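You operate a simulated robot arm through the tools that you are given. There is no shell and no other tool.

Carry out the task below with a simulated two-armed robot. There is one attempt and no reset: what you move stays moved.

JOB
Clear the count, switch the glass scanner off and put its small carton in the green drawer.
Fine: press CLEAR once; push the drawer in to free it, and shut it again.
Where things are to end (x, y in the base frame): small carton within 60 mm of [660, 350].
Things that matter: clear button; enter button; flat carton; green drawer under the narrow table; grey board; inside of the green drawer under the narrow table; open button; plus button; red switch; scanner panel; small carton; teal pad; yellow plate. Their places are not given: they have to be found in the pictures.

Only the result counts: the job must be done as asked and must still hold three seconds after the hand-in. Knocking over, shifting, dropping, spilling or breaking anything else fails it.

ROBOT AND FRAMES
Two 7-joint arms with two-finger grippers on one trunk that stands fixed in place. Base frame: the origin is at the foot of the trunk, x ahead of it, y to its left, z up. Lengths are in mm, angles in degrees, forces in N, time in s.
The left shoulder is at [24, 218, 1130], the right one opposite. With the tool pointing down near the work surface each hand reaches from about 100 to 700 mm from the base axis, measured 20 degrees to its own side. Payload 2.2 kg a hand.
The tool frame of a hand sits at the grasp point between the pads (the TCP): z along the fingers, y along the line on which they close. The tips reach 19 mm beyond it. The gripper opens to 116 mm; its body begins 70 mm behind the TCP.
Orientation is told as [roll, pitch, yaw] about the base's x, y, z axes, in that order, counted from this pose: with the fingers straight down and closing along the base's y, the tool's x points along the base's -x, its y along +y and its z along -z.

CONTROLS
- The arms move only by the tool jog_arm. It takes "left_deltas", "right_deltas" or both (then of equal length, played together; a hand with none holds still); each is a list of rows, each a list of 7 numbers: the shift along the tool's x, y, z in cm, then the turn, a rotation vector about the tool's x, y, z in degrees, then the finger opening in cm, from 0 to 11.6. In form: [[tx, ty, tz, ax, ay, az, hand], ...]. A call has 1 to 20 rows; each row shifts and turns the commanded pose from where the row before left it, along the tool's axes as they then stand. Each row takes 0.2 s and may step no farther than 50 mm and 8.6 degrees from the row before; otherwise, or with a gripper value out of range, the whole call is refused. A pose out of reach is approached as far as the arm can. The call stops where the force on the tool passes 40 N (or 10 N more than at its start, if that is more) or the arm is blocked; 0.2 s more then pass. The fingers move at their own pace (about 203.5 mm/s each) and stop on an object; they squeeze with about 36 N. The grip force told is the motor's: it shows also when the fingers shut on nothing. Time passes only in rows, and 0.2 s behind the last, so rows that do not move let the fingers close. It gives the time, the measured TCP pose, the force on the tool (base axes), the opening and the grip force at its end, in the units of the frame above (readings bear some noise), with the torque about the TCP (base axes, N m) and any sound that the robot's microphone picked up.
- Cameras (640 x 400 px; columns grow to the right, rows downward): "scene" is now at [121.6, 41.5, 1302.4]; the picture's right is [0.43, -0.90, 0.00], its down [-0.52, -0.24, -0.82] and it looks along [0.74, 0.35, -0.57] (base axes); focal length 215 px, centre (320, 200). "left" rides on the left gripper at [69, 15, -97] in its tool frame; the picture's right is [-0.21, 0.98, 0.00], its down [-0.76, -0.17, -0.63] and it looks along [-0.62, -0.14, 0.77] (tool axes); focal length 251 px, centre (320, 200). "right" rides on the right gripper at [69, -15, -96] in its tool frame; the picture's right is [0.21, 0.98, 0.00], its down [-0.76, 0.17, -0.63] and it looks along [-0.62, 0.14, 0.77] (tool axes); focal length 251 px, centre (320, 200).
- camera(camera): a new picture of that camera. It takes no simulated time.
- move_column(by): moves the trunk up (or, below 0, down) by that many mm; the arms and the scene camera ride with it, the base frame stays. It gives what a move gives, with no picture.
- head_to(pan, tilt): turns the head with the scene camera to pan (to the left, within 80 degrees either way) and tilt (down, from -29 to 69), counted from straight ahead of the robot. It gives what a move gives.
- locate(camera, pixels): there is no depth. For up to 12 entries [column, row, z] of the newest picture of that camera ("zoom" is the newest enlarged one), the place [x, y] in the base frame at which the ray of that pixel passes the height z, good to about 3 mm. It takes no simulated time.
- enlarge(camera, box): a new picture of the part [left, top, right, bottom] of that camera's present view, enlarged. It takes no simulated time.
- close_job(): hands the job in; it is judged then, once.

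Open the grippers and draw the arms clear of the work before you hand the job in, unless the task says otherwise.

The tools are called by a JSON object that holds its "name" and its "arguments". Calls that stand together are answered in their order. jog_arm: Moves the arms, as the interface text tells. Its arguments: {"type":"object","properties":{"left_deltas":{"type":"array"},"right_deltas":{"type":"array"}},"required":[]} The other tools are called the same way: move_column (by) moves the trunk up or down; head_to (pan, tilt) turns the head that bears the scene camera; camera (camera) takes a picture; locate (camera, pixels) gives the place at which the rays of pixels pass given heights; enlarge (camera, box) takes an enlarged picture of a part of a camera's view; close_job () hands the job in.

At the start:

```text
clock: 0.0
left_eef_pos: [351.7, 500.7, 1151.3]
left_ee_rot: [0.1, 0.0, 0.0]
left_contact_force: [-0.5, 0.5, -0.3]
left_torque: [0.02, 0.01, 0.02]
left_grip_width: 116.0
left_gripper_force: 0.0
right_eef_pos: [469.4, 54.3, 1184.0]
right_ee_rot: [-0.1, 0.2, 0.0]
right_contact_force: [0.1, 0.2, 0.7]
right_torque: [-0.05, -0.03, 0.03]
right_grip_width: 116.1
right_gripper_force: 0.1
trunk travel left (down, up): [-275.0, 215.0]
head pan, tilt (commanded): [25.3, 34.6]
```

scene: 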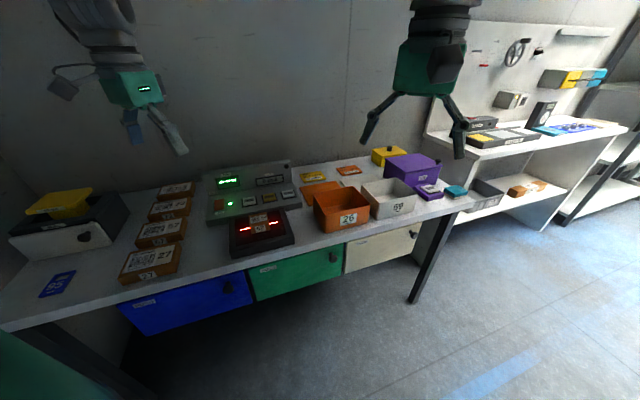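
right: 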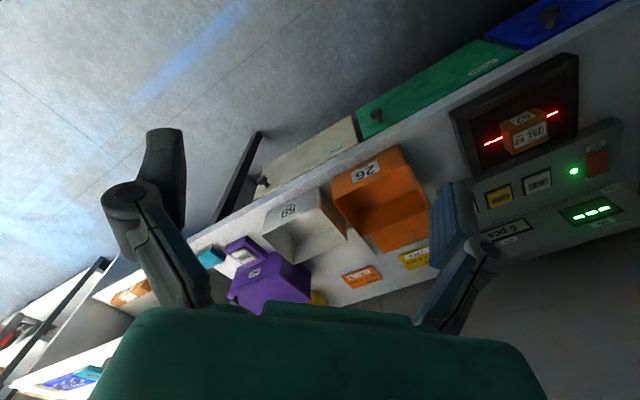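
left: 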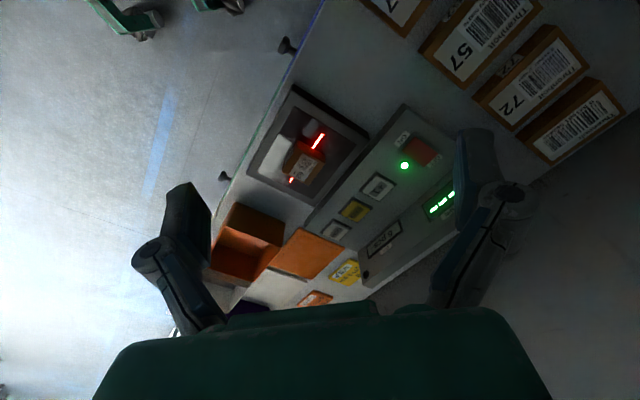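

I start by enlarging the scene around the scanner panel (columns 190-310, rows 150-260) and the drawers (rows 230-330) to read labels.

{"name": "enlarge", "arguments": {"camera": "scene", "box": [190, 150, 318, 230]}}

{"name": "enlarge", "arguments": {"camera": "scene", "box": [100, 200, 292, 320]}}

{"name": "enlarge", "arguments": {"camera": "left", "box": [230, 70, 486, 230]}}

{"name": "enlarge", "arguments": {"camera": "scene", "box": [280, 130, 472, 250]}}

```text
5.00 times, centred on (254, 190) of scene
```

zoom: 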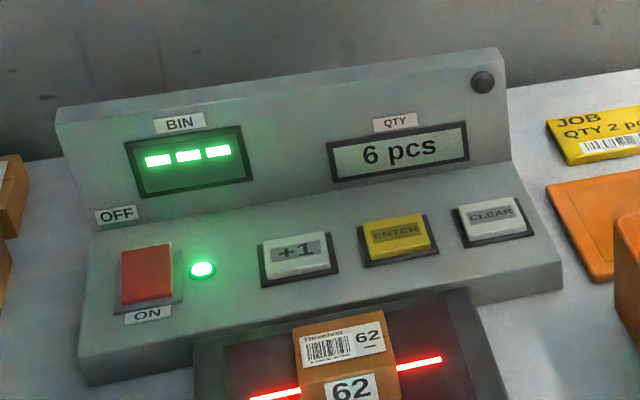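

```text
3.33 times, centred on (196, 260) of scene
```

zoom: 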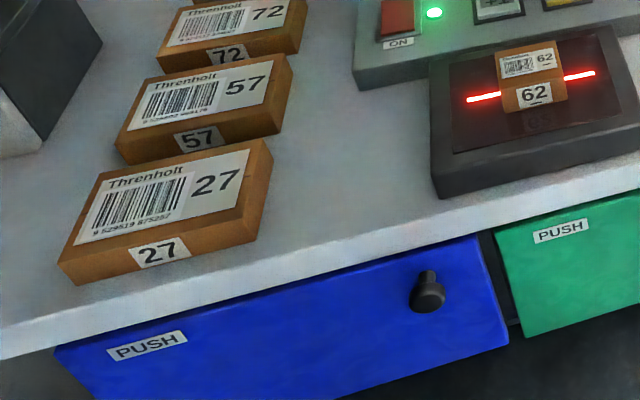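

```text
2.50 times, centred on (358, 150) of left
```

zoom: 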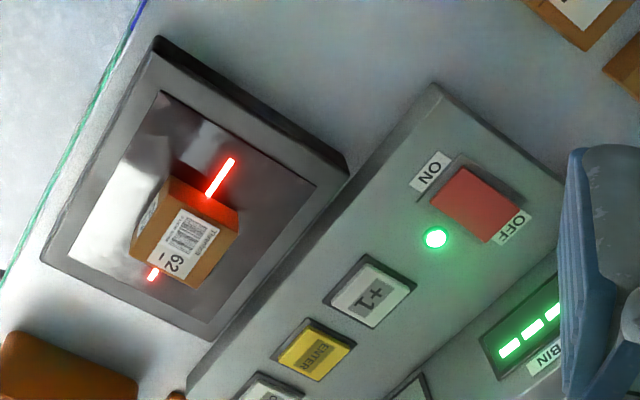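

```text
3.33 times, centred on (376, 190) of scene
```

zoom: 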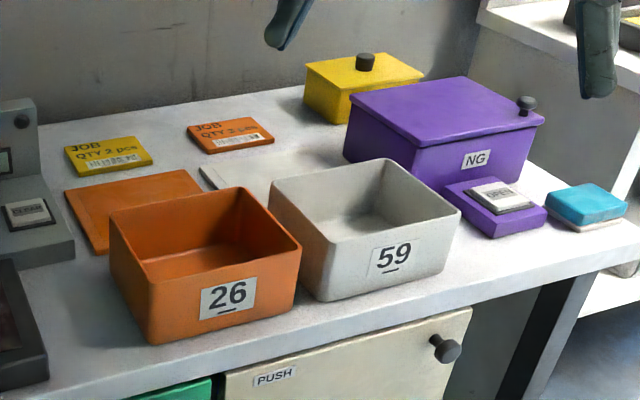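

The panel shows a rocker with OFF at its back and ON at its front, LED lit at scene (230.4, 203.8), left (404.4, 165.2). I triangulate heights using LED and table corners in both cameras.

{"name": "locate", "arguments": {"camera": "scene", "pixels": [[230.4, 203.8, 700], [230.4, 203.8, 750], [230.4, 203.8, 800], [230.4, 203.8, 850], [230.4, 203.8, 900], [230.4, 203.8, 950]]}}

{"name": "locate", "arguments": {"camera": "left", "pixels": [[404.4, 165.2, 700], [404.4, 165.2, 750], [404.4, 165.2, 800], [404.4, 165.2, 850], [404.4, 165.2, 900], [404.4, 165.2, 950]]}}

{"name": "locate", "arguments": {"camera": "right", "pixels": [[574, 171, 700], [574, 171, 750], [574, 171, 800], [574, 171, 850], [574, 171, 900], [574, 171, 950]]}}

```text
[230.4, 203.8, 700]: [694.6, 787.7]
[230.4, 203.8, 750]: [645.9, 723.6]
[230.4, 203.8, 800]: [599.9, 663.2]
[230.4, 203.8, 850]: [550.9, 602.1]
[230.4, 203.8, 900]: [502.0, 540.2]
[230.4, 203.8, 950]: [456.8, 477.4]
```

```text
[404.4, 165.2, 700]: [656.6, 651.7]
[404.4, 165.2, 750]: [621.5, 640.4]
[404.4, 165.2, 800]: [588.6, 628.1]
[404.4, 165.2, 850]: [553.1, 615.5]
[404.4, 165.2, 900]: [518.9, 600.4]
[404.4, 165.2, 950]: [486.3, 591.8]
```

```text
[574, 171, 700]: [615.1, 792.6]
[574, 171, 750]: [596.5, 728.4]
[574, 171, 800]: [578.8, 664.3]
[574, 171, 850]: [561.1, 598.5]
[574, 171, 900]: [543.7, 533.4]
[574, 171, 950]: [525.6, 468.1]
```

LED triangulates to about (557, 612, 845). Now I locate table front edge points and other features at candidate table heights.

{"name": "locate", "arguments": {"camera": "scene", "pixels": [[120, 297, 780], [250, 262, 780], [345, 240, 780], [470, 206, 780], [120, 297, 800], [250, 262, 800], [345, 240, 800], [470, 206, 800], [232, 260, 800], [296, 245, 800], [232, 260, 780], [296, 245, 780]]}}

{"name": "enlarge", "arguments": {"camera": "scene", "box": [200, 190, 360, 290]}}

{"name": "enlarge", "arguments": {"camera": "right", "box": [420, 0, 640, 137]}}

{"name": "enlarge", "arguments": {"camera": "right", "box": [330, 20, 640, 214]}}

```text
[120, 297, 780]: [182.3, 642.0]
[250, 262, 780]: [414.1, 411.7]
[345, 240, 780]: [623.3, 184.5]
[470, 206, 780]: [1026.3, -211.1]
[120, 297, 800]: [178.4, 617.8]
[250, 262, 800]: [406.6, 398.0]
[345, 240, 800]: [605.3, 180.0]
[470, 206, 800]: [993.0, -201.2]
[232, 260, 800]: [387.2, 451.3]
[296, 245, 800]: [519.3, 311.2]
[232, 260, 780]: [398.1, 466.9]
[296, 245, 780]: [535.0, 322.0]
```

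```text
4.00 times, centred on (280, 240) of scene
```

zoom: 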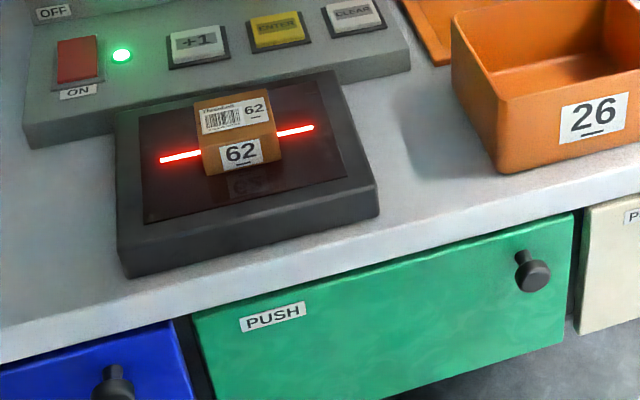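

```text
2.91 times, centred on (530, 68) of right
```

zoom: 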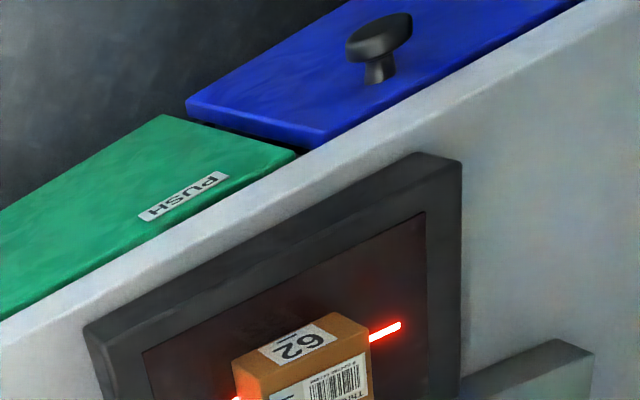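

```text
2.06 times, centred on (485, 117) of right
```

zoom: 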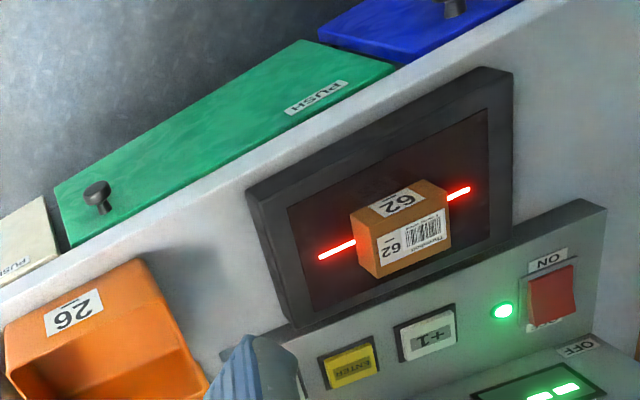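

The table runs diagonally (edge direction about (0.70,-0.71)). I triangulate the glass height with the laser line ends seen in scene (240,230),(278.5,221.8) and in right (556.6,111),(485,145).

{"name": "locate", "arguments": {"camera": "scene", "pixels": [[240, 230, 780], [240, 230, 800], [240, 230, 820], [240, 230, 840], [278.5, 221.8, 780], [278.5, 221.8, 800], [278.5, 221.8, 820], [278.5, 221.8, 840]]}}

{"name": "locate", "arguments": {"camera": "right", "pixels": [[556.6, 111, 780], [556.6, 111, 800], [556.6, 111, 820], [556.6, 111, 840], [485, 145, 780], [485, 145, 800], [485, 145, 820], [485, 145, 840]]}}

{"name": "locate", "arguments": {"camera": "left", "pixels": [[323, 133, 780], [323, 133, 800], [323, 133, 820], [323, 133, 840], [291, 179.5, 780], [291, 179.5, 800], [291, 179.5, 820], [291, 179.5, 840]]}}

```text
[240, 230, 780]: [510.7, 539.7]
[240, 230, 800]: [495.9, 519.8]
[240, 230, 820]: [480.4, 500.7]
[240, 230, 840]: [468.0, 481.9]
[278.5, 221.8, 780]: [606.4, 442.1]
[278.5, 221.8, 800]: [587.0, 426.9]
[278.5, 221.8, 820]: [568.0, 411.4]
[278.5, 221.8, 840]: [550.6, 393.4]
```

```text
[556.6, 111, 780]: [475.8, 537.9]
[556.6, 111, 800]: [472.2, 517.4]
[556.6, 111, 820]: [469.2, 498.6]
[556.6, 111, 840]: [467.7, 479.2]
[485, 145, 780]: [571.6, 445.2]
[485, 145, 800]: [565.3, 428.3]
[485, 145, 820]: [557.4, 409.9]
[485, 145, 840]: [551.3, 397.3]
```

```text
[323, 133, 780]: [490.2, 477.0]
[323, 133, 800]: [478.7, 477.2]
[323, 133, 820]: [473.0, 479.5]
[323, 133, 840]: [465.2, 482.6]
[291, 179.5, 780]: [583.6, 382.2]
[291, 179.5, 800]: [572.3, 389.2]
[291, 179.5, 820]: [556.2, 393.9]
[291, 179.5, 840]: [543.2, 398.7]
```

Glass top is at about z=838. Now triangulate the green drawer's PUSH label (scene 268.3,269.3 / right 483,67.5) and its knob (scene 333.3,258 / right 377.5,114.4).

{"name": "locate", "arguments": {"camera": "scene", "pixels": [[268.3, 269.3, 680], [268.3, 269.3, 720], [268.3, 269.3, 760], [268.3, 269.3, 800], [333.3, 258, 680], [333.3, 258, 720], [333.3, 258, 760], [333.3, 258, 800]]}}

{"name": "locate", "arguments": {"camera": "right", "pixels": [[483, 67.5, 680], [483, 67.5, 720], [483, 67.5, 760], [483, 67.5, 800], [377.5, 114.4, 680], [377.5, 114.4, 720], [377.5, 114.4, 760], [377.5, 114.4, 800]]}}

```text
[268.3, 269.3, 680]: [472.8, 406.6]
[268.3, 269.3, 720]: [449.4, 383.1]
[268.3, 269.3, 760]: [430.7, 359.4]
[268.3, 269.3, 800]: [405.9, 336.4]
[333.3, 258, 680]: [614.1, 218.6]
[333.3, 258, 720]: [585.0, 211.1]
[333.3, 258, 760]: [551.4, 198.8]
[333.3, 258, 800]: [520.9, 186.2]
```

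```text
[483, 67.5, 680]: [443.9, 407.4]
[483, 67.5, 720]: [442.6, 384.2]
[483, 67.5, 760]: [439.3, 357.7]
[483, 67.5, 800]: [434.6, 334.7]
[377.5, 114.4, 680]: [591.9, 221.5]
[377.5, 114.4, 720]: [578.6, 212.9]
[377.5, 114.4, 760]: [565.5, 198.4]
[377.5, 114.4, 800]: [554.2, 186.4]
```

PUSH label sits near (440,371,738), knob near (572,206,738); the drawer face normal points along (-0.707,-0.707). Now I locate the buttons at panel height from the scene view and check the right camera for CLEAR.

{"name": "locate", "arguments": {"camera": "scene", "pixels": [[288.2, 193.2, 840], [288.2, 193.2, 850], [288.2, 193.2, 860], [269.6, 197.6, 850], [249.4, 200.6, 850], [219.4, 204.6, 840], [219.4, 204.6, 850], [219.4, 204.6, 860]]}}

{"name": "locate", "arguments": {"camera": "left", "pixels": [[422, 152, 840], [422, 152, 850], [422, 152, 860], [378, 187, 840], [378, 187, 850], [355.5, 209.5, 850], [336, 230, 840], [336, 230, 850], [336, 230, 860]]}}

{"name": "enlarge", "arguments": {"camera": "left", "box": [300, 120, 460, 220]}}

{"name": "enlarge", "arguments": {"camera": "left", "box": [280, 190, 440, 290]}}

```text
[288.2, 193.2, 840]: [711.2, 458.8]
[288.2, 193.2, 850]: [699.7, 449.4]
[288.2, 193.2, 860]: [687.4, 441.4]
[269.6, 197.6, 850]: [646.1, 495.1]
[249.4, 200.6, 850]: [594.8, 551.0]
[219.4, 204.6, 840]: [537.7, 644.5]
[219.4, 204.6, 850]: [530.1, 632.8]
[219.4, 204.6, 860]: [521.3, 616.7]
```

```text
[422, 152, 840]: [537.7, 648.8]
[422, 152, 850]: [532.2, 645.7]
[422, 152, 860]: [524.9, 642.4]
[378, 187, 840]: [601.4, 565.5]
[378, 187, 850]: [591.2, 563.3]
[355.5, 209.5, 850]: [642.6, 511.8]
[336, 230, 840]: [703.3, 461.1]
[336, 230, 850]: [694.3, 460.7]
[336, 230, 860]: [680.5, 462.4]
```

```text
4.00 times, centred on (380, 170) of left
```

zoom: 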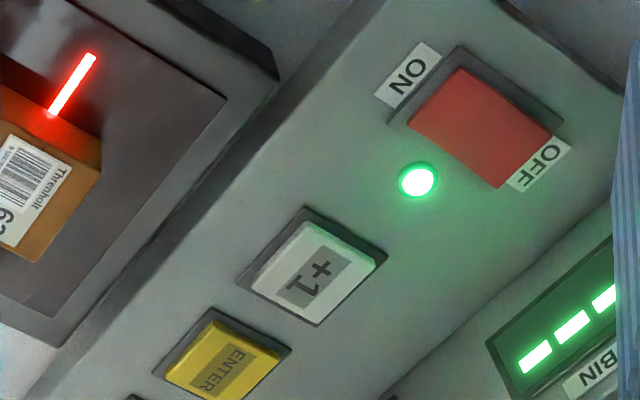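

```text
4.00 times, centred on (360, 240) of left
```

zoom: 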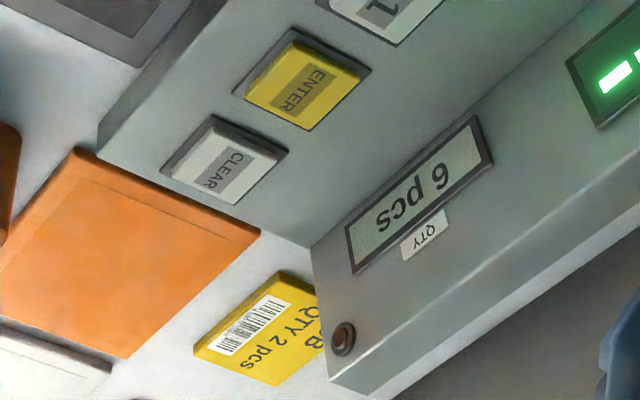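

CLEAR is near (707,461,840), the red rocker near (538,646,840). I yaw the left hand 45° so its axes line up with the table, then move it to about (463,452,1053) to see the panel closely.

{"name": "jog_arm", "arguments": {"left_deltas": [[0, 0, 0, 0, 0, -7.5, 11.6], [0, 0, 0, 0, 0, -7.5, 11.6], [0, 0, 0, 0, 0, -7.5, 11.6], [0, 0, 0, 0, 0, -7.5, 11.6], [0, 0, 0, 0, 0, -7.5, 11.6], [0, 0, 0, 0, 0, -7.5, 11.6], [-1.1, -2.83, 2.45, 0, 0, 0, 11.6], [-1.1, -2.83, 2.45, 0, 0, 0, 11.6], [-1.1, -2.83, 2.45, 0, 0, 0, 5], [-1.1, -2.83, 2.45, 0, 0, 0, 0], [0, 0, 0, 0, 0, 0, 0]]}}

{"name": "camera", "arguments": {"camera": "left"}}

{"name": "camera", "arguments": {"camera": "scene"}}

```text
clock: 2.4
left_eef_pos: [460.3, 449.2, 1056.4]
left_ee_rot: [-0.2, -0.2, 45.1]
left_contact_force: [-0.7, -0.7, 0.1]
left_torque: [0.0, -0.01, 0.03]
left_grip_width: 0.0
left_gripper_force: 29.1
right_eef_pos: [466.1, 52.9, 1186.2]
right_ee_rot: [0.1, -0.2, 0.0]
right_contact_force: [0.1, 0.3, -0.1]
right_torque: [-0.03, -0.01, 0.01]
right_grip_width: 115.9
right_gripper_force: 0.1
trunk travel left (down, up): [-275.0, 215.0]
head pan, tilt (commanded): [25.3, 34.6]
```

```text
taken
```

left: 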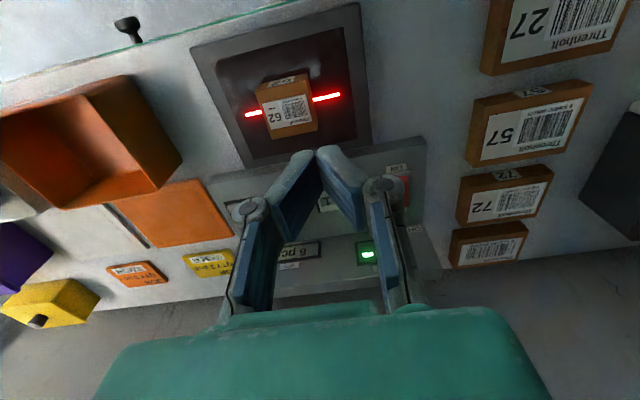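

```text
taken
```

scene: 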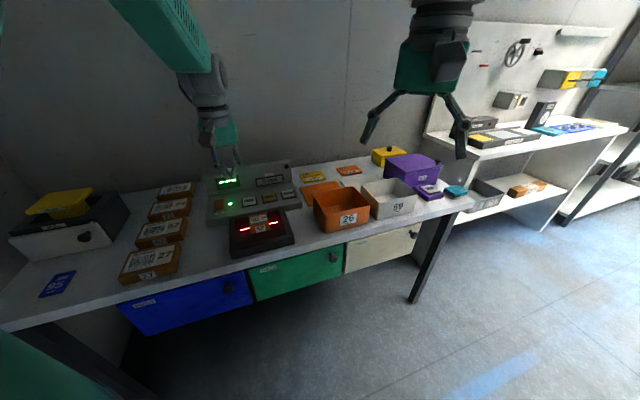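

The left camera now views the scanner and panel well; carton 62 is at (288,108), panel behind the fingers. I enlarge around the carton, scanner and the drawer edge.

{"name": "enlarge", "arguments": {"camera": "left", "box": [180, 0, 388, 130]}}

{"name": "enlarge", "arguments": {"camera": "scene", "box": [190, 150, 318, 230]}}

{"name": "enlarge", "arguments": {"camera": "left", "box": [0, 60, 256, 330]}}

```text
3.08 times, centred on (284, 65) of left
```

zoom: 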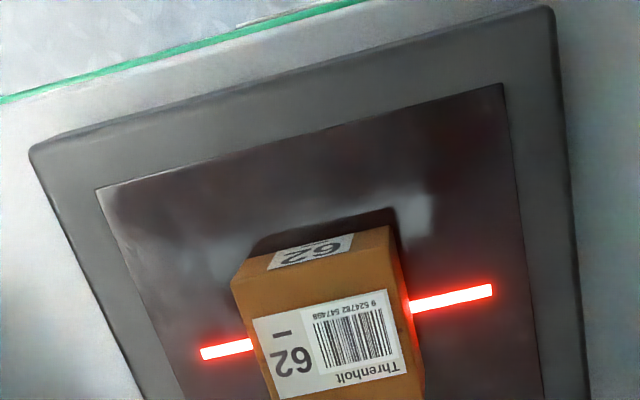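

```text
5.00 times, centred on (254, 190) of scene
```

zoom: 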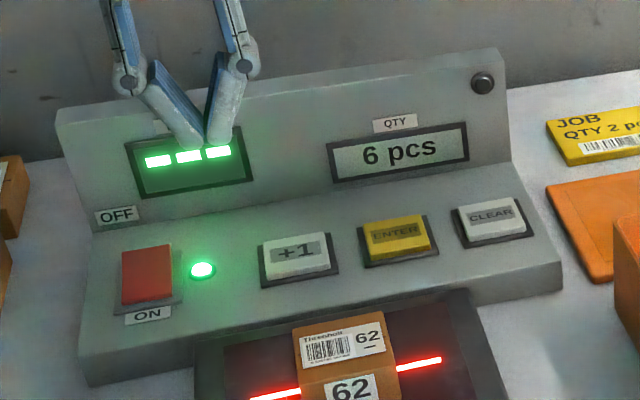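

```text
1.48 times, centred on (128, 195) of left
```

zoom: 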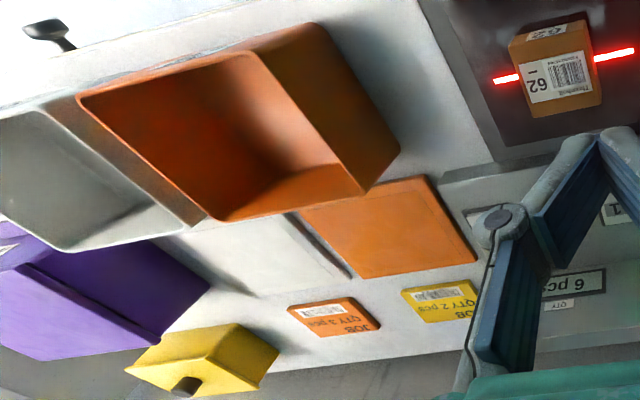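

I triangulate carton 62's top label: scene (258.6,218.4), left (287.2,112.4), and compare heights.

{"name": "locate", "arguments": {"camera": "scene", "pixels": [[258.6, 218.4, 850], [258.6, 218.4, 860], [258.6, 218.4, 870], [258.6, 218.4, 880], [229.5, 251, 840], [294.5, 236.7, 840]]}}

{"name": "locate", "arguments": {"camera": "left", "pixels": [[287.2, 112.4, 850], [287.2, 112.4, 860], [287.2, 112.4, 870], [287.2, 112.4, 880], [255.4, 91, 840], [306.7, 73, 840], [261.9, 104, 870], [308.4, 86, 870], [318, 119, 870], [270, 137, 870], [191, 49, 840], [359, 3, 840]]}}

{"name": "enlarge", "arguments": {"camera": "left", "box": [240, 60, 352, 150]}}

```text
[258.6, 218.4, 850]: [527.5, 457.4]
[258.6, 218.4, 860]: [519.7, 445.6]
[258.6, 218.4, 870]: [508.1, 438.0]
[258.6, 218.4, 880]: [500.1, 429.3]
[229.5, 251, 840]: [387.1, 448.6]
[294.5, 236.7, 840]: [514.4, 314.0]
```

```text
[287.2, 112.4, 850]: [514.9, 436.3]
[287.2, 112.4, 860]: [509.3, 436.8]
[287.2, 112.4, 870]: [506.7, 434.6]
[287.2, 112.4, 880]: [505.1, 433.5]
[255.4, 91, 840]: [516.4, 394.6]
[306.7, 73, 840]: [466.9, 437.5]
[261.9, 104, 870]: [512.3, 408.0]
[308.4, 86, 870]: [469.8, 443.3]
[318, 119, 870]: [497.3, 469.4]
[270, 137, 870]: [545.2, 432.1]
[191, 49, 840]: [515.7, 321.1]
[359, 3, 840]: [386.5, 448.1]
```

```text
4.44 times, centred on (296, 105) of left
```

zoom: 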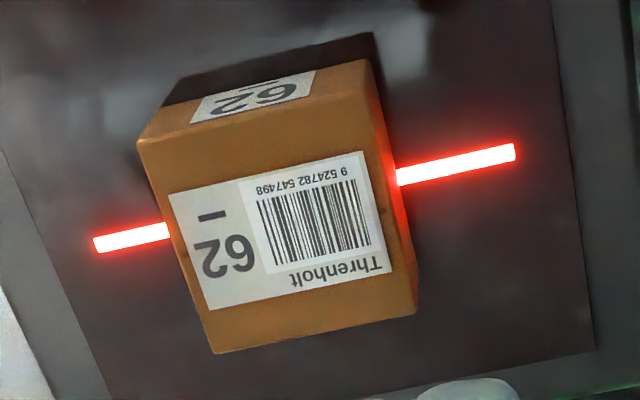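

Carton top is near z=870 with its label centre at (507,436). I locate its four top corners from the zoom: full-image pixels (254.8,92.6), (310.2,80.7), (317.8,130.2), (271.9,139.4).

{"name": "locate", "arguments": {"camera": "left", "pixels": [[254.8, 92.6, 870], [310.2, 80.7, 870], [317.8, 130.2, 870], [271.9, 139.4, 870], [260.7, 83.2, 838], [306.8, 73.5, 838], [30, 52, 870], [125, 75, 870], [183, 155, 870], [66, 209, 870]]}}

{"name": "camera", "arguments": {"camera": "right"}}

```text
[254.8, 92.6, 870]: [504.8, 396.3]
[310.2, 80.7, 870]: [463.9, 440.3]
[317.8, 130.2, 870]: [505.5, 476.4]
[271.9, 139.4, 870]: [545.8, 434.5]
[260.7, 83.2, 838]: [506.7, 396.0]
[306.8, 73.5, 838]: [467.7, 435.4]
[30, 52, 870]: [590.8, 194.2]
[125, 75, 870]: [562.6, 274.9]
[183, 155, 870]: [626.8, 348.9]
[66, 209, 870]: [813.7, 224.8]
```

```text
taken
```

right: 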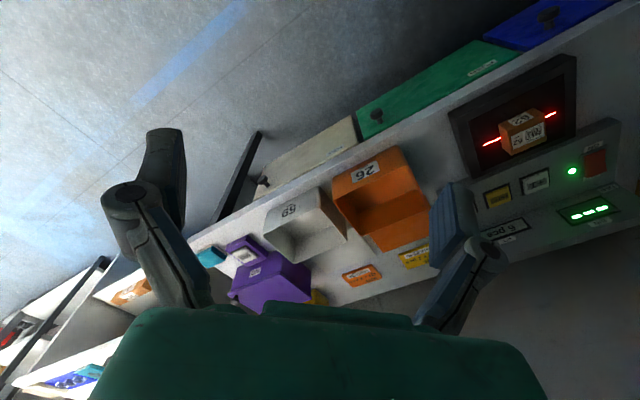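

Carton 62 is about 58x56x32 mm, centred (505,437), sitting on the glass at z≈838 and aligned with the table. For CLEAR I tilt the left hand 40° so its fingers point inward-and-down, then move to a point above CLEAR with margin.

{"name": "jog_arm", "arguments": {"left_deltas": [[0, 0, 0, 0, -8, 0, 0], [0, 0, 0, 0, -8, 0, 0], [0, 0, 0, 0, -8, 0, 0], [0, 0, 0, 0, -8, 0, 0], [0, 0, 0, 0, -8, 0, 0], [-0.49, -2.08, 2.6, 0, 0, 0, 0], [-0.49, -2.08, 2.6, 0, 0, 0, 0], [-0.49, -2.08, 2.6, 0, 0, 0, 0], [-0.49, -2.08, 2.6, 0, 0, 0, 0], [-0.49, -2.08, 2.6, 0, 0, 0, 0], [-0.49, -2.08, 2.6, 0, 0, 0, 0], [-0.49, -2.08, 2.6, 0, 0, 0, 0], [-0.49, -2.08, 2.6, 0, 0, 0, 0], [0, 0, 0, 0, 0, 0, 0]]}}

{"name": "camera", "arguments": {"camera": "left"}}

{"name": "camera", "arguments": {"camera": "scene"}}

```text
clock: 5.4
left_eef_pos: [696.2, 448.9, 921.4]
left_ee_rot: [-0.1, -40.2, 45.1]
left_contact_force: [0.0, 0.9, 0.0]
left_torque: [-0.02, -0.02, 0.0]
left_grip_width: 0.0
left_gripper_force: 28.8
right_eef_pos: [468.1, 53.2, 1184.7]
right_ee_rot: [0.0, 0.0, -0.1]
right_contact_force: [-0.3, 0.0, 0.4]
right_torque: [0.01, -0.01, 0.0]
right_grip_width: 115.8
right_gripper_force: 0.0
trunk travel left (down, up): [-275.0, 215.0]
head pan, tilt (commanded): [25.3, 34.6]
```

```text
taken
```

left: 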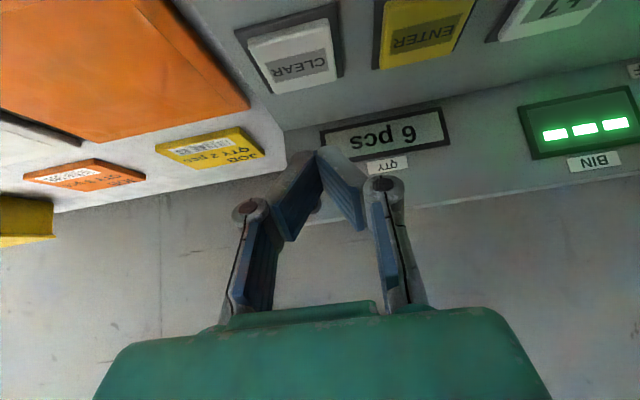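

```text
taken
```

scene: 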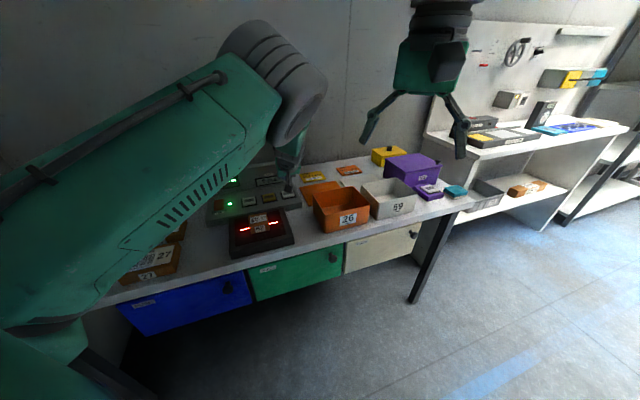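

The arm reached (696,449,921) with the tilt. CLEAR is at (293,58) in the left picture; I locate it at button height and zoom the scene at the tip.

{"name": "locate", "arguments": {"camera": "left", "pixels": [[293, 58, 840], [293, 58, 845], [293, 58, 850], [251, 40, 848], [328, 19, 848], [335, 80, 848], [272, 92, 848]]}}

{"name": "enlarge", "arguments": {"camera": "scene", "box": [230, 150, 326, 210]}}

{"name": "enlarge", "arguments": {"camera": "left", "box": [220, 0, 420, 125]}}

```text
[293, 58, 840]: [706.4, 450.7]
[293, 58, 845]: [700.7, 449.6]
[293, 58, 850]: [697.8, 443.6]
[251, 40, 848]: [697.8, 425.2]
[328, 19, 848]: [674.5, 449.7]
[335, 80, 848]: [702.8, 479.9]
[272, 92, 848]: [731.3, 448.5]
```

```text
6.67 times, centred on (278, 180) of scene
```

zoom: 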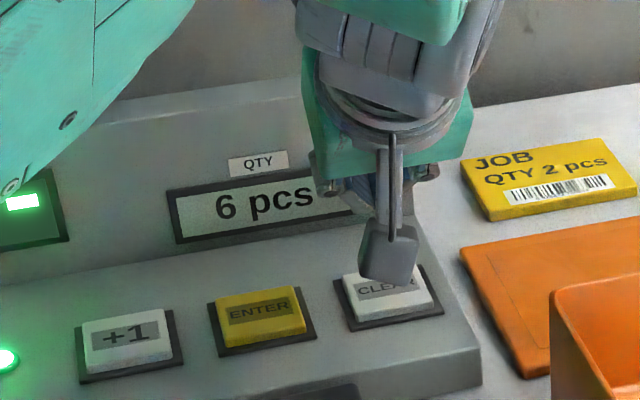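

```text
3.20 times, centred on (320, 62) of left
```

zoom: 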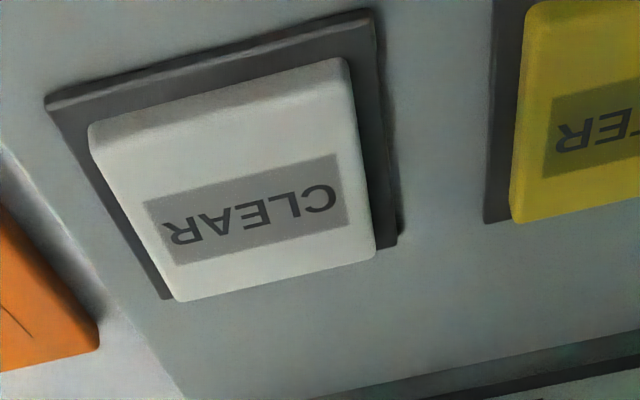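

CLEAR's cap centre is about (704,455), and the fingertip now sits at about (704,456,905), right above it. I go straight down 36 mm, then look.

{"name": "jog_arm", "arguments": {"left_deltas": [[0.643, 0, 0.766, 0, 0, 0, 0], [0.643, 0, 0.766, 0, 0, 0, 0], [0.643, 0, 0.766, 0, 0, 0, 0], [0.386, 0, 0.46, 0, 0, 0, 0], [0, 0, 0, 0, 0, 0, 0]]}}

{"name": "enlarge", "arguments": {"camera": "scene", "box": [230, 150, 326, 210]}}

{"name": "camera", "arguments": {"camera": "left"}}

```text
clock: 6.6
left_eef_pos: [694.9, 449.1, 885.4]
left_ee_rot: [-0.1, -40.1, 45.2]
left_contact_force: [-0.5, 0.0, -0.3]
left_torque: [-0.02, -0.02, -0.03]
left_grip_width: 0.0
left_gripper_force: 28.7
right_eef_pos: [467.0, 52.9, 1185.2]
right_ee_rot: [0.0, -0.1, 0.1]
right_contact_force: [-0.1, -0.9, -0.3]
right_torque: [0.02, -0.02, -0.01]
right_grip_width: 115.8
right_gripper_force: 0.1
trunk travel left (down, up): [-275.0, 215.0]
head pan, tilt (commanded): [25.3, 34.6]
```

```text
6.67 times, centred on (278, 180) of scene
```

zoom: 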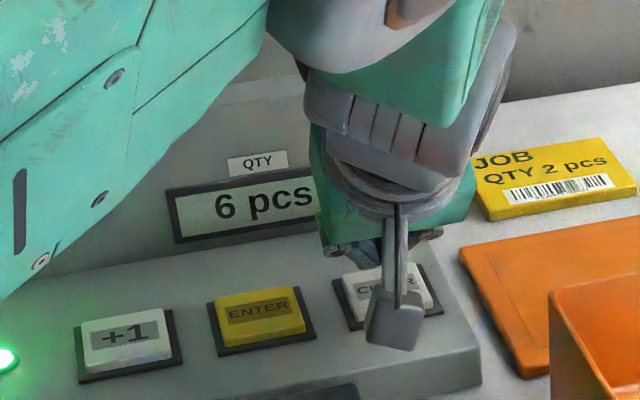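

```text
taken
```

left: 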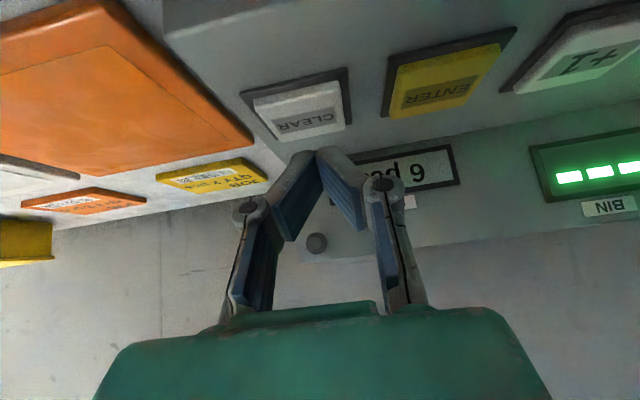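

The tip in the scene zoom is at (390,345), i.e. scene (288.5,201.8). I check where that ray passes at tip height to verify my calibration.

{"name": "locate", "arguments": {"camera": "scene", "pixels": [[288.5, 201.8, 860], [288.5, 201.8, 865], [288.5, 201.8, 870], [288.5, 201.8, 875], [288.2, 191.25, 900], [288.2, 191.25, 906], [288.5, 192.8, 845], [288.5, 192.8, 835]]}}

{"name": "locate", "arguments": {"camera": "left", "pixels": [[300, 110, 830], [300, 110, 835], [300, 110, 840], [300, 110, 845], [300, 110, 850]]}}

{"name": "enlarge", "arguments": {"camera": "left", "box": [220, 60, 420, 185]}}

```text
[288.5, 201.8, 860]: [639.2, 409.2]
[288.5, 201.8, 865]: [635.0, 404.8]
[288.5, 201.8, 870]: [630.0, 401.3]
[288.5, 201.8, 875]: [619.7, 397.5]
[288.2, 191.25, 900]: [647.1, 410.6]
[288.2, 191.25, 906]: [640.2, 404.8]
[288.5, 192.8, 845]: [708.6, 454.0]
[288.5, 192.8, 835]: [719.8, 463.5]
```

```text
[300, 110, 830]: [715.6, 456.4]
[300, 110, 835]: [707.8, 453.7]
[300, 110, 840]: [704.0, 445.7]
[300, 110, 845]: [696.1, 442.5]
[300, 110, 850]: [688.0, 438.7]
```

```text
3.20 times, centred on (320, 122) of left
```

zoom: 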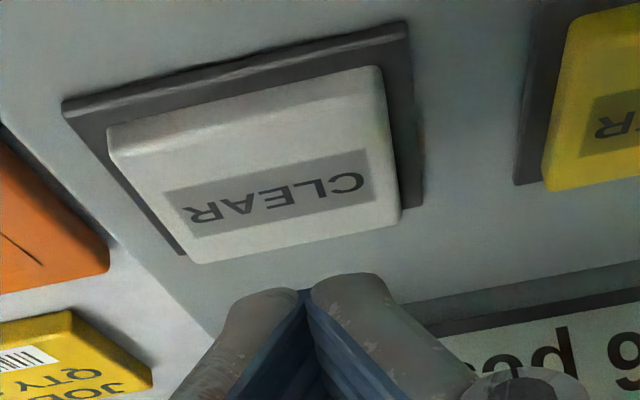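

What I saw in the scene zoom is the wrist-camera housing (ray passes (590,371) at z≈905), so the tips are hidden behind it. I refine CLEAR using the keycap corners in the left view.

{"name": "locate", "arguments": {"camera": "left", "pixels": [[253.75, 100.6, 848], [338.1, 81.25, 848], [345, 130.3, 848], [280.9, 141.9, 848], [253.75, 100.6, 838], [338.1, 81.25, 838], [345, 130.3, 838], [280.9, 141.9, 838], [304.4, 113.4, 848], [304.4, 113.4, 838], [315.3, 150.6, 870]]}}

```text
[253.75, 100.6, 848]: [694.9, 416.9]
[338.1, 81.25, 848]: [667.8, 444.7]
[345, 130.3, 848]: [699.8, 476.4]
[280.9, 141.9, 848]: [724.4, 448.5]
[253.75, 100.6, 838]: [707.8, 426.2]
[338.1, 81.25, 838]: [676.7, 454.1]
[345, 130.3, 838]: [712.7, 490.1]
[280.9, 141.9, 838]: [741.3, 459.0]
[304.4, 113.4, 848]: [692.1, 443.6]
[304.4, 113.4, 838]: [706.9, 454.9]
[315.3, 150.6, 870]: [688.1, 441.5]
```

Combining views, CLEAR's cap is at about (709,458), top z≈838-842, so I shift 8 mm inward along the table normal and 14 mm down, stopping still short of contact.

{"name": "jog_arm", "arguments": {"left_deltas": [[0.15, 0, 0.79, 0, 0, 0, 0], [0.15, 0, 0.79, 0, 0, 0, 0], [0, 0, 0, 0, 0, 0, 0]]}}

{"name": "enlarge", "arguments": {"camera": "left", "box": [220, 60, 420, 185]}}

```text
clock: 7.4
left_eef_pos: [702.1, 455.1, 871.7]
left_ee_rot: [-0.1, -40.1, 45.0]
left_contact_force: [-0.6, -0.2, 0.2]
left_torque: [0.01, 0.02, -0.01]
left_grip_width: 0.0
left_gripper_force: 29.5
right_eef_pos: [468.6, 53.0, 1184.2]
right_ee_rot: [0.1, 0.0, 0.0]
right_contact_force: [-0.7, -0.6, -0.9]
right_torque: [-0.01, -0.01, 0.03]
right_grip_width: 115.9
right_gripper_force: 0.1
trunk travel left (down, up): [-275.0, 215.0]
head pan, tilt (commanded): [25.3, 34.6]
```

```text
3.20 times, centred on (320, 122) of left
```

zoom: 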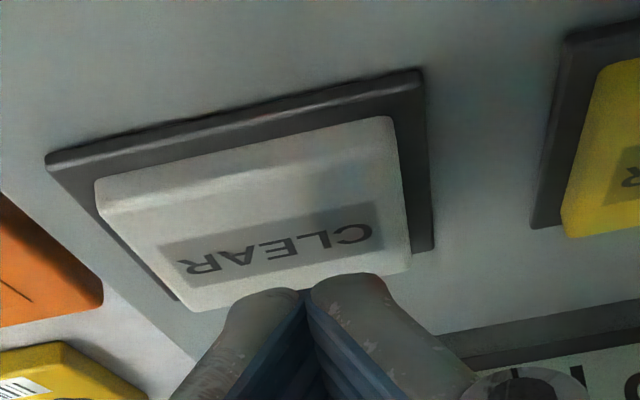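

Projecting the descent, the tip would land about 5 mm toward ENTER and a few mm to the back of CLEAR's centre; I correct this while descending 6 mm.

{"name": "jog_arm", "arguments": {"left_deltas": [[0.35, -0.25, 0.1, 0, 0, 0, 0], [0.34, -0.25, 0.1, 0, 0, 0, 0], [0, 0, 0, 0, 0, 0, 0]]}}

{"name": "enlarge", "arguments": {"camera": "left", "box": [220, 60, 420, 185]}}

```text
clock: 8.2
left_eef_pos: [702.9, 447.9, 864.9]
left_ee_rot: [-0.1, -40.1, 44.9]
left_contact_force: [0.5, 1.3, 0.1]
left_torque: [0.01, 0.0, -0.02]
left_grip_width: 0.0
left_gripper_force: 28.7
right_eef_pos: [468.4, 52.4, 1184.7]
right_ee_rot: [0.0, -0.1, 0.0]
right_contact_force: [0.4, -0.3, 0.3]
right_torque: [-0.01, 0.05, 0.0]
right_grip_width: 115.9
right_gripper_force: 0.0
trunk travel left (down, up): [-275.0, 215.0]
head pan, tilt (commanded): [25.3, 34.6]
```

```text
3.20 times, centred on (320, 122) of left
```

zoom: 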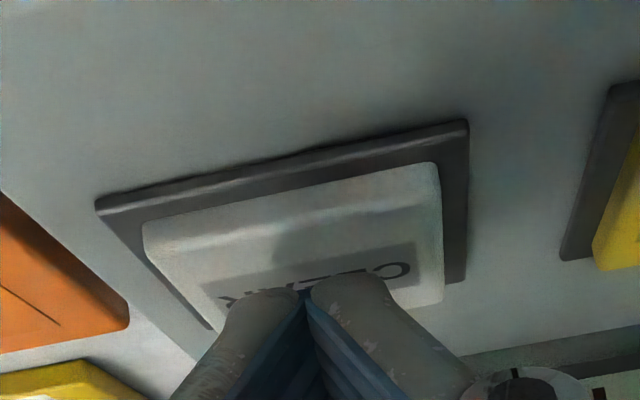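

The tip's shadow is now right next to the tip on CLEAR. I step down in 1.5 mm rows and watch the force and sound.

{"name": "jog_arm", "arguments": {"left_deltas": [[0.096, 0, 0.115, 0, 0, 0, 0], [0.096, 0, 0.115, 0, 0, 0, 0], [0.096, 0, 0.115, 0, 0, 0, 0]]}}

{"name": "enlarge", "arguments": {"camera": "left", "box": [220, 60, 420, 185]}}

{"name": "enlarge", "arguments": {"camera": "scene", "box": [230, 150, 326, 210]}}

```text
clock: 9.0
left_eef_pos: [701.1, 449.6, 859.1]
left_ee_rot: [-0.1, -40.2, 45.1]
left_contact_force: [-0.3, 0.4, -0.7]
left_torque: [-0.02, 0.01, -0.02]
left_grip_width: 0.0
left_gripper_force: 28.4
right_eef_pos: [467.7, 54.4, 1184.5]
right_ee_rot: [0.0, -0.2, 0.0]
right_contact_force: [1.0, 0.3, 0.4]
right_torque: [0.0, -0.01, 0.02]
right_grip_width: 116.0
right_gripper_force: 0.0
trunk travel left (down, up): [-275.0, 215.0]
head pan, tilt (commanded): [25.3, 34.6]
```

```text
3.20 times, centred on (320, 122) of left
```

zoom: 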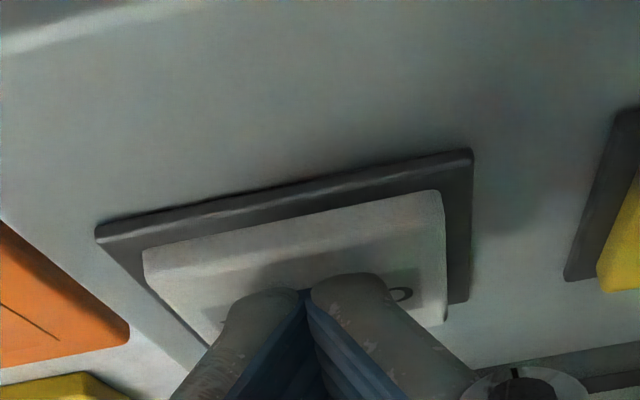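

```text
6.67 times, centred on (278, 180) of scene
```

zoom: 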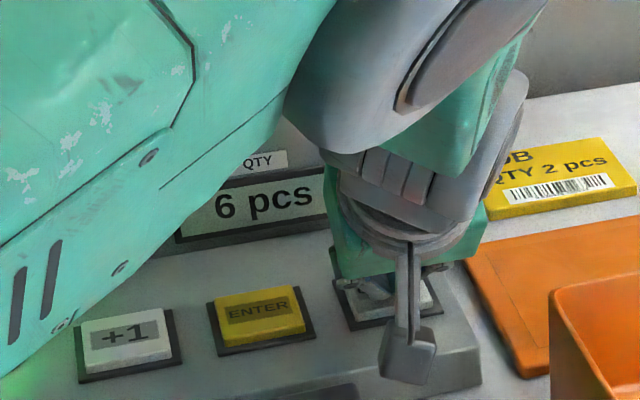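

No contact yet at TCP z=859. I continue in 1.5 mm steps.

{"name": "jog_arm", "arguments": {"left_deltas": [[0.096, 0, 0.115, 0, 0, 0, 0], [0.096, 0, 0.115, 0, 0, 0, 0]]}}

{"name": "enlarge", "arguments": {"camera": "left", "box": [220, 60, 420, 185]}}

{"name": "enlarge", "arguments": {"camera": "scene", "box": [230, 150, 326, 210]}}

```text
clock: 9.6
left_eef_pos: [700.9, 447.5, 857.6]
left_ee_rot: [0.0, -40.2, 45.1]
left_contact_force: [-0.6, 0.7, 1.7]
left_torque: [0.02, -0.02, -0.04]
left_grip_width: 6.1
left_gripper_force: 28.8
right_eef_pos: [468.3, 53.0, 1186.1]
right_ee_rot: [0.0, -0.1, 0.1]
right_contact_force: [0.0, -0.3, -0.5]
right_torque: [-0.02, 0.0, -0.02]
right_grip_width: 115.7
right_gripper_force: 0.0
trunk travel left (down, up): [-275.0, 215.0]
head pan, tilt (commanded): [25.3, 34.6]
heard: click
```

```text
3.20 times, centred on (320, 122) of left
```

zoom: 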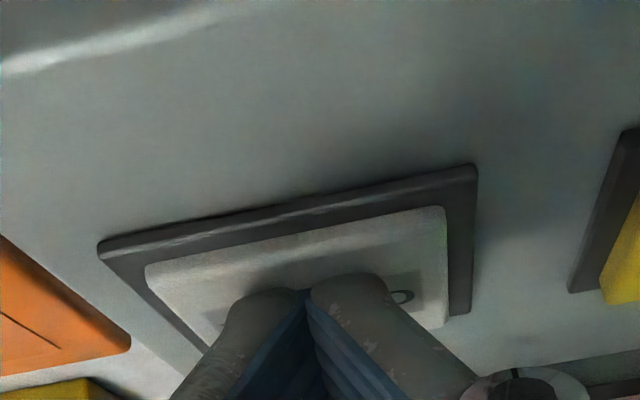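

```text
6.67 times, centred on (278, 180) of scene
```

zoom: 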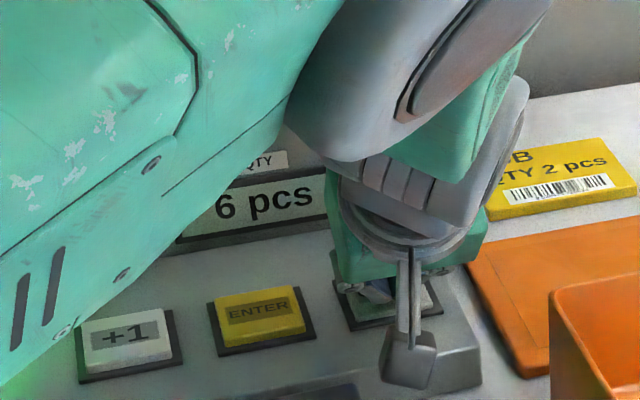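

A click was heard, but the display still reads 6 pcs. I let a moment pass without moving and look again.

{"name": "jog_arm", "arguments": {"left_deltas": [[0, 0, 0, 0, 0, 0, 0], [0, 0, 0, 0, 0, 0, 0]]}}

{"name": "enlarge", "arguments": {"camera": "scene", "box": [230, 150, 326, 210]}}

```text
clock: 10.2
left_eef_pos: [702.7, 448.5, 858.1]
left_ee_rot: [-0.1, -40.2, 45.1]
left_contact_force: [0.2, -0.2, 2.8]
left_torque: [0.03, -0.01, 0.0]
left_grip_width: 6.3
left_gripper_force: 28.0
right_eef_pos: [468.2, 51.7, 1184.5]
right_ee_rot: [0.0, -0.1, 0.0]
right_contact_force: [0.4, -0.4, 0.1]
right_torque: [-0.01, -0.01, -0.02]
right_grip_width: 115.8
right_gripper_force: 0.0
trunk travel left (down, up): [-275.0, 215.0]
head pan, tilt (commanded): [25.3, 34.6]
```

```text
6.67 times, centred on (278, 180) of scene
```

zoom: 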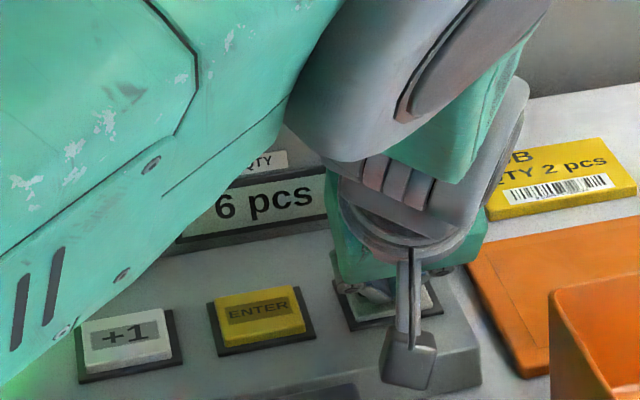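

Force is only 2.8 N with the click already heard. I lift straight up to release the button and re-read the display before deciding anything more.

{"name": "jog_arm", "arguments": {"left_deltas": [[-0.193, 0, -0.23, 0, 0, 0, 0], [-0.386, 0, -0.46, 0, 0, 0, 0], [-0.643, 0, -0.766, 0, 0, 0, 0]]}}

{"name": "enlarge", "arguments": {"camera": "scene", "box": [230, 150, 326, 210]}}

{"name": "enlarge", "arguments": {"camera": "left", "box": [220, 40, 480, 200]}}

```text
clock: 11.0
left_eef_pos: [701.9, 448.1, 877.2]
left_ee_rot: [-0.1, -40.1, 45.2]
left_contact_force: [-0.5, 0.5, -0.5]
left_torque: [0.03, 0.0, 0.01]
left_grip_width: 0.1
left_gripper_force: 28.3
right_eef_pos: [467.2, 52.3, 1184.8]
right_ee_rot: [0.0, -0.1, 0.0]
right_contact_force: [-0.6, 0.4, 0.1]
right_torque: [0.01, -0.01, -0.02]
right_grip_width: 116.3
right_gripper_force: 0.0
trunk travel left (down, up): [-275.0, 215.0]
head pan, tilt (commanded): [25.3, 34.6]
```

```text
6.67 times, centred on (278, 180) of scene
```

zoom: 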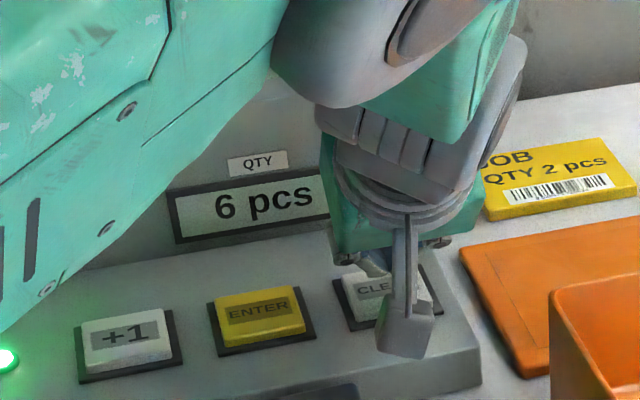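

```text
2.46 times, centred on (350, 120) of left
```

zoom: 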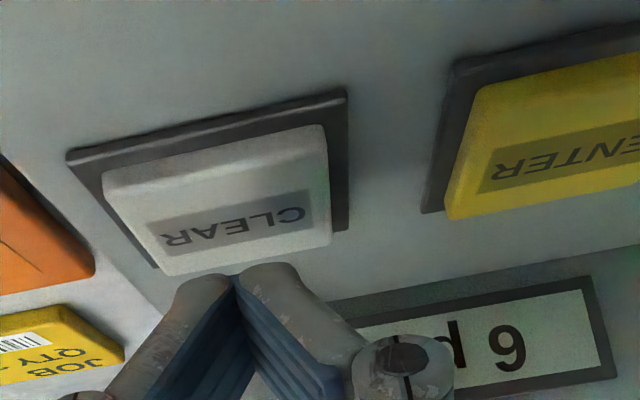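

The display still shows 6 pcs after release. I look at the whole scene and the right camera to check whether the click came from something else (e.g. a drawer latch).

{"name": "camera", "arguments": {"camera": "scene"}}

{"name": "camera", "arguments": {"camera": "right"}}

{"name": "enlarge", "arguments": {"camera": "right", "box": [440, 110, 640, 260]}}

```text
taken
```

scene: 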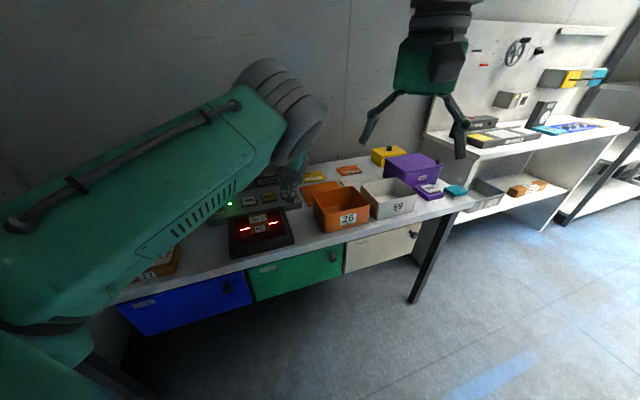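

```text
taken
```

right: 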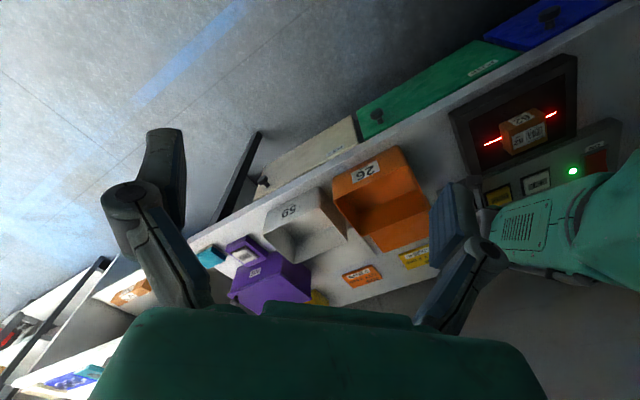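

```text
2.67 times, centred on (540, 185) of right
```

zoom: 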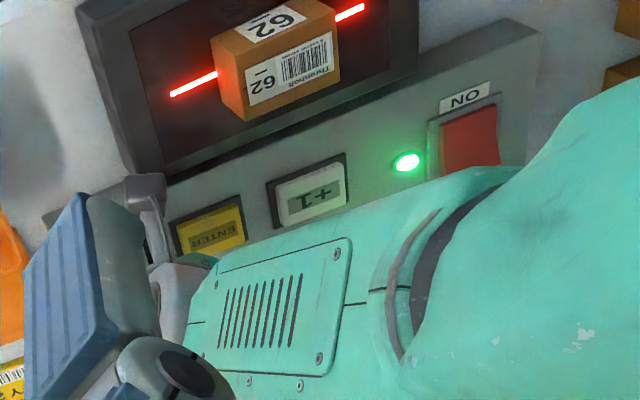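

Drawers are unchanged, so the click came from the key. I wait a second and re-read the display in case it lags.

{"name": "jog_arm", "arguments": {"left_deltas": [[-0.3, 0, -0.36, 0, 0, 0, 0], [0, 0, 0, 0, 0, 0, 0], [0, 0, 0, 0, 0, 0, 0], [0, 0, 0, 0, 0, 0, 0], [0, 0, 0, 0, 0, 0, 0]]}}

{"name": "enlarge", "arguments": {"camera": "scene", "box": [240, 160, 304, 200]}}

```text
clock: 12.2
left_eef_pos: [701.1, 448.1, 881.1]
left_ee_rot: [-0.1, -40.1, 45.0]
left_contact_force: [-0.8, -0.2, -0.6]
left_torque: [0.02, -0.04, -0.02]
left_grip_width: 0.2
left_gripper_force: 28.1
right_eef_pos: [467.7, 52.6, 1185.0]
right_ee_rot: [0.0, -0.1, 0.0]
right_contact_force: [-1.1, 0.5, 0.2]
right_torque: [0.0, 0.02, 0.0]
right_grip_width: 115.8
right_gripper_force: 0.0
trunk travel left (down, up): [-275.0, 215.0]
head pan, tilt (commanded): [25.3, 34.6]
```

```text
10.00 times, centred on (272, 180) of scene
```

zoom: 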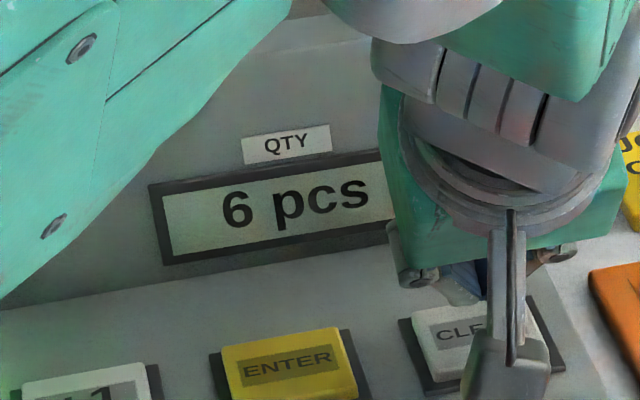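

The display still reads 6 pcs. I lift 50 mm and slide left along the panel (toward the red rocker) so the whole panel, including CLEAR, is visible again.

{"name": "jog_arm", "arguments": {"left_deltas": [[-3.15, 0, -3.75, 0, 0, 0, 0], [-0.1, 4.16, 0.1, 0, 0, 0, 0], [-0.1, 4.16, 0.1, 0, 0, 0, 0], [-0.1, 4.16, 0.1, 0, 0, 0, 0], [-0.1, 4.16, 0.1, 0, 0, 0, 0], [-0.1, 4.16, 0.1, 0, 0, 0, 0], [-0.1, 4.16, 0.1, 0, 0, 0, 0], [0, 0, 0, 0, 0, 0, 0]]}}

{"name": "camera", "arguments": {"camera": "left"}}

{"name": "enlarge", "arguments": {"camera": "scene", "box": [190, 150, 318, 230]}}

```text
clock: 14.0
left_eef_pos: [531.0, 630.3, 928.5]
left_ee_rot: [0.1, -40.1, 45.0]
left_contact_force: [-0.6, -0.8, -1.0]
left_torque: [-0.02, 0.01, 0.01]
left_grip_width: 0.0
left_gripper_force: 28.2
right_eef_pos: [468.5, 52.8, 1184.2]
right_ee_rot: [0.1, 0.0, -0.1]
right_contact_force: [0.0, 0.3, 0.5]
right_torque: [0.01, 0.04, 0.0]
right_grip_width: 116.1
right_gripper_force: 0.1
trunk travel left (down, up): [-275.0, 215.0]
head pan, tilt (commanded): [25.3, 34.6]
```

```text
taken
```

left: 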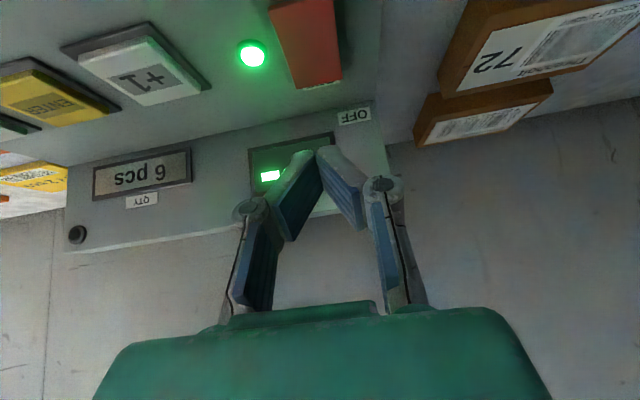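

```text
5.00 times, centred on (254, 190) of scene
```

zoom: 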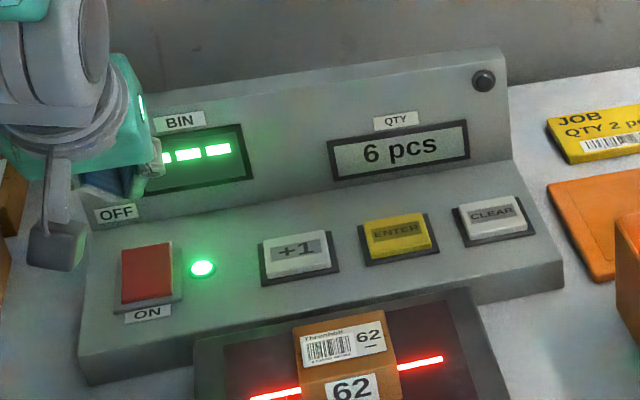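

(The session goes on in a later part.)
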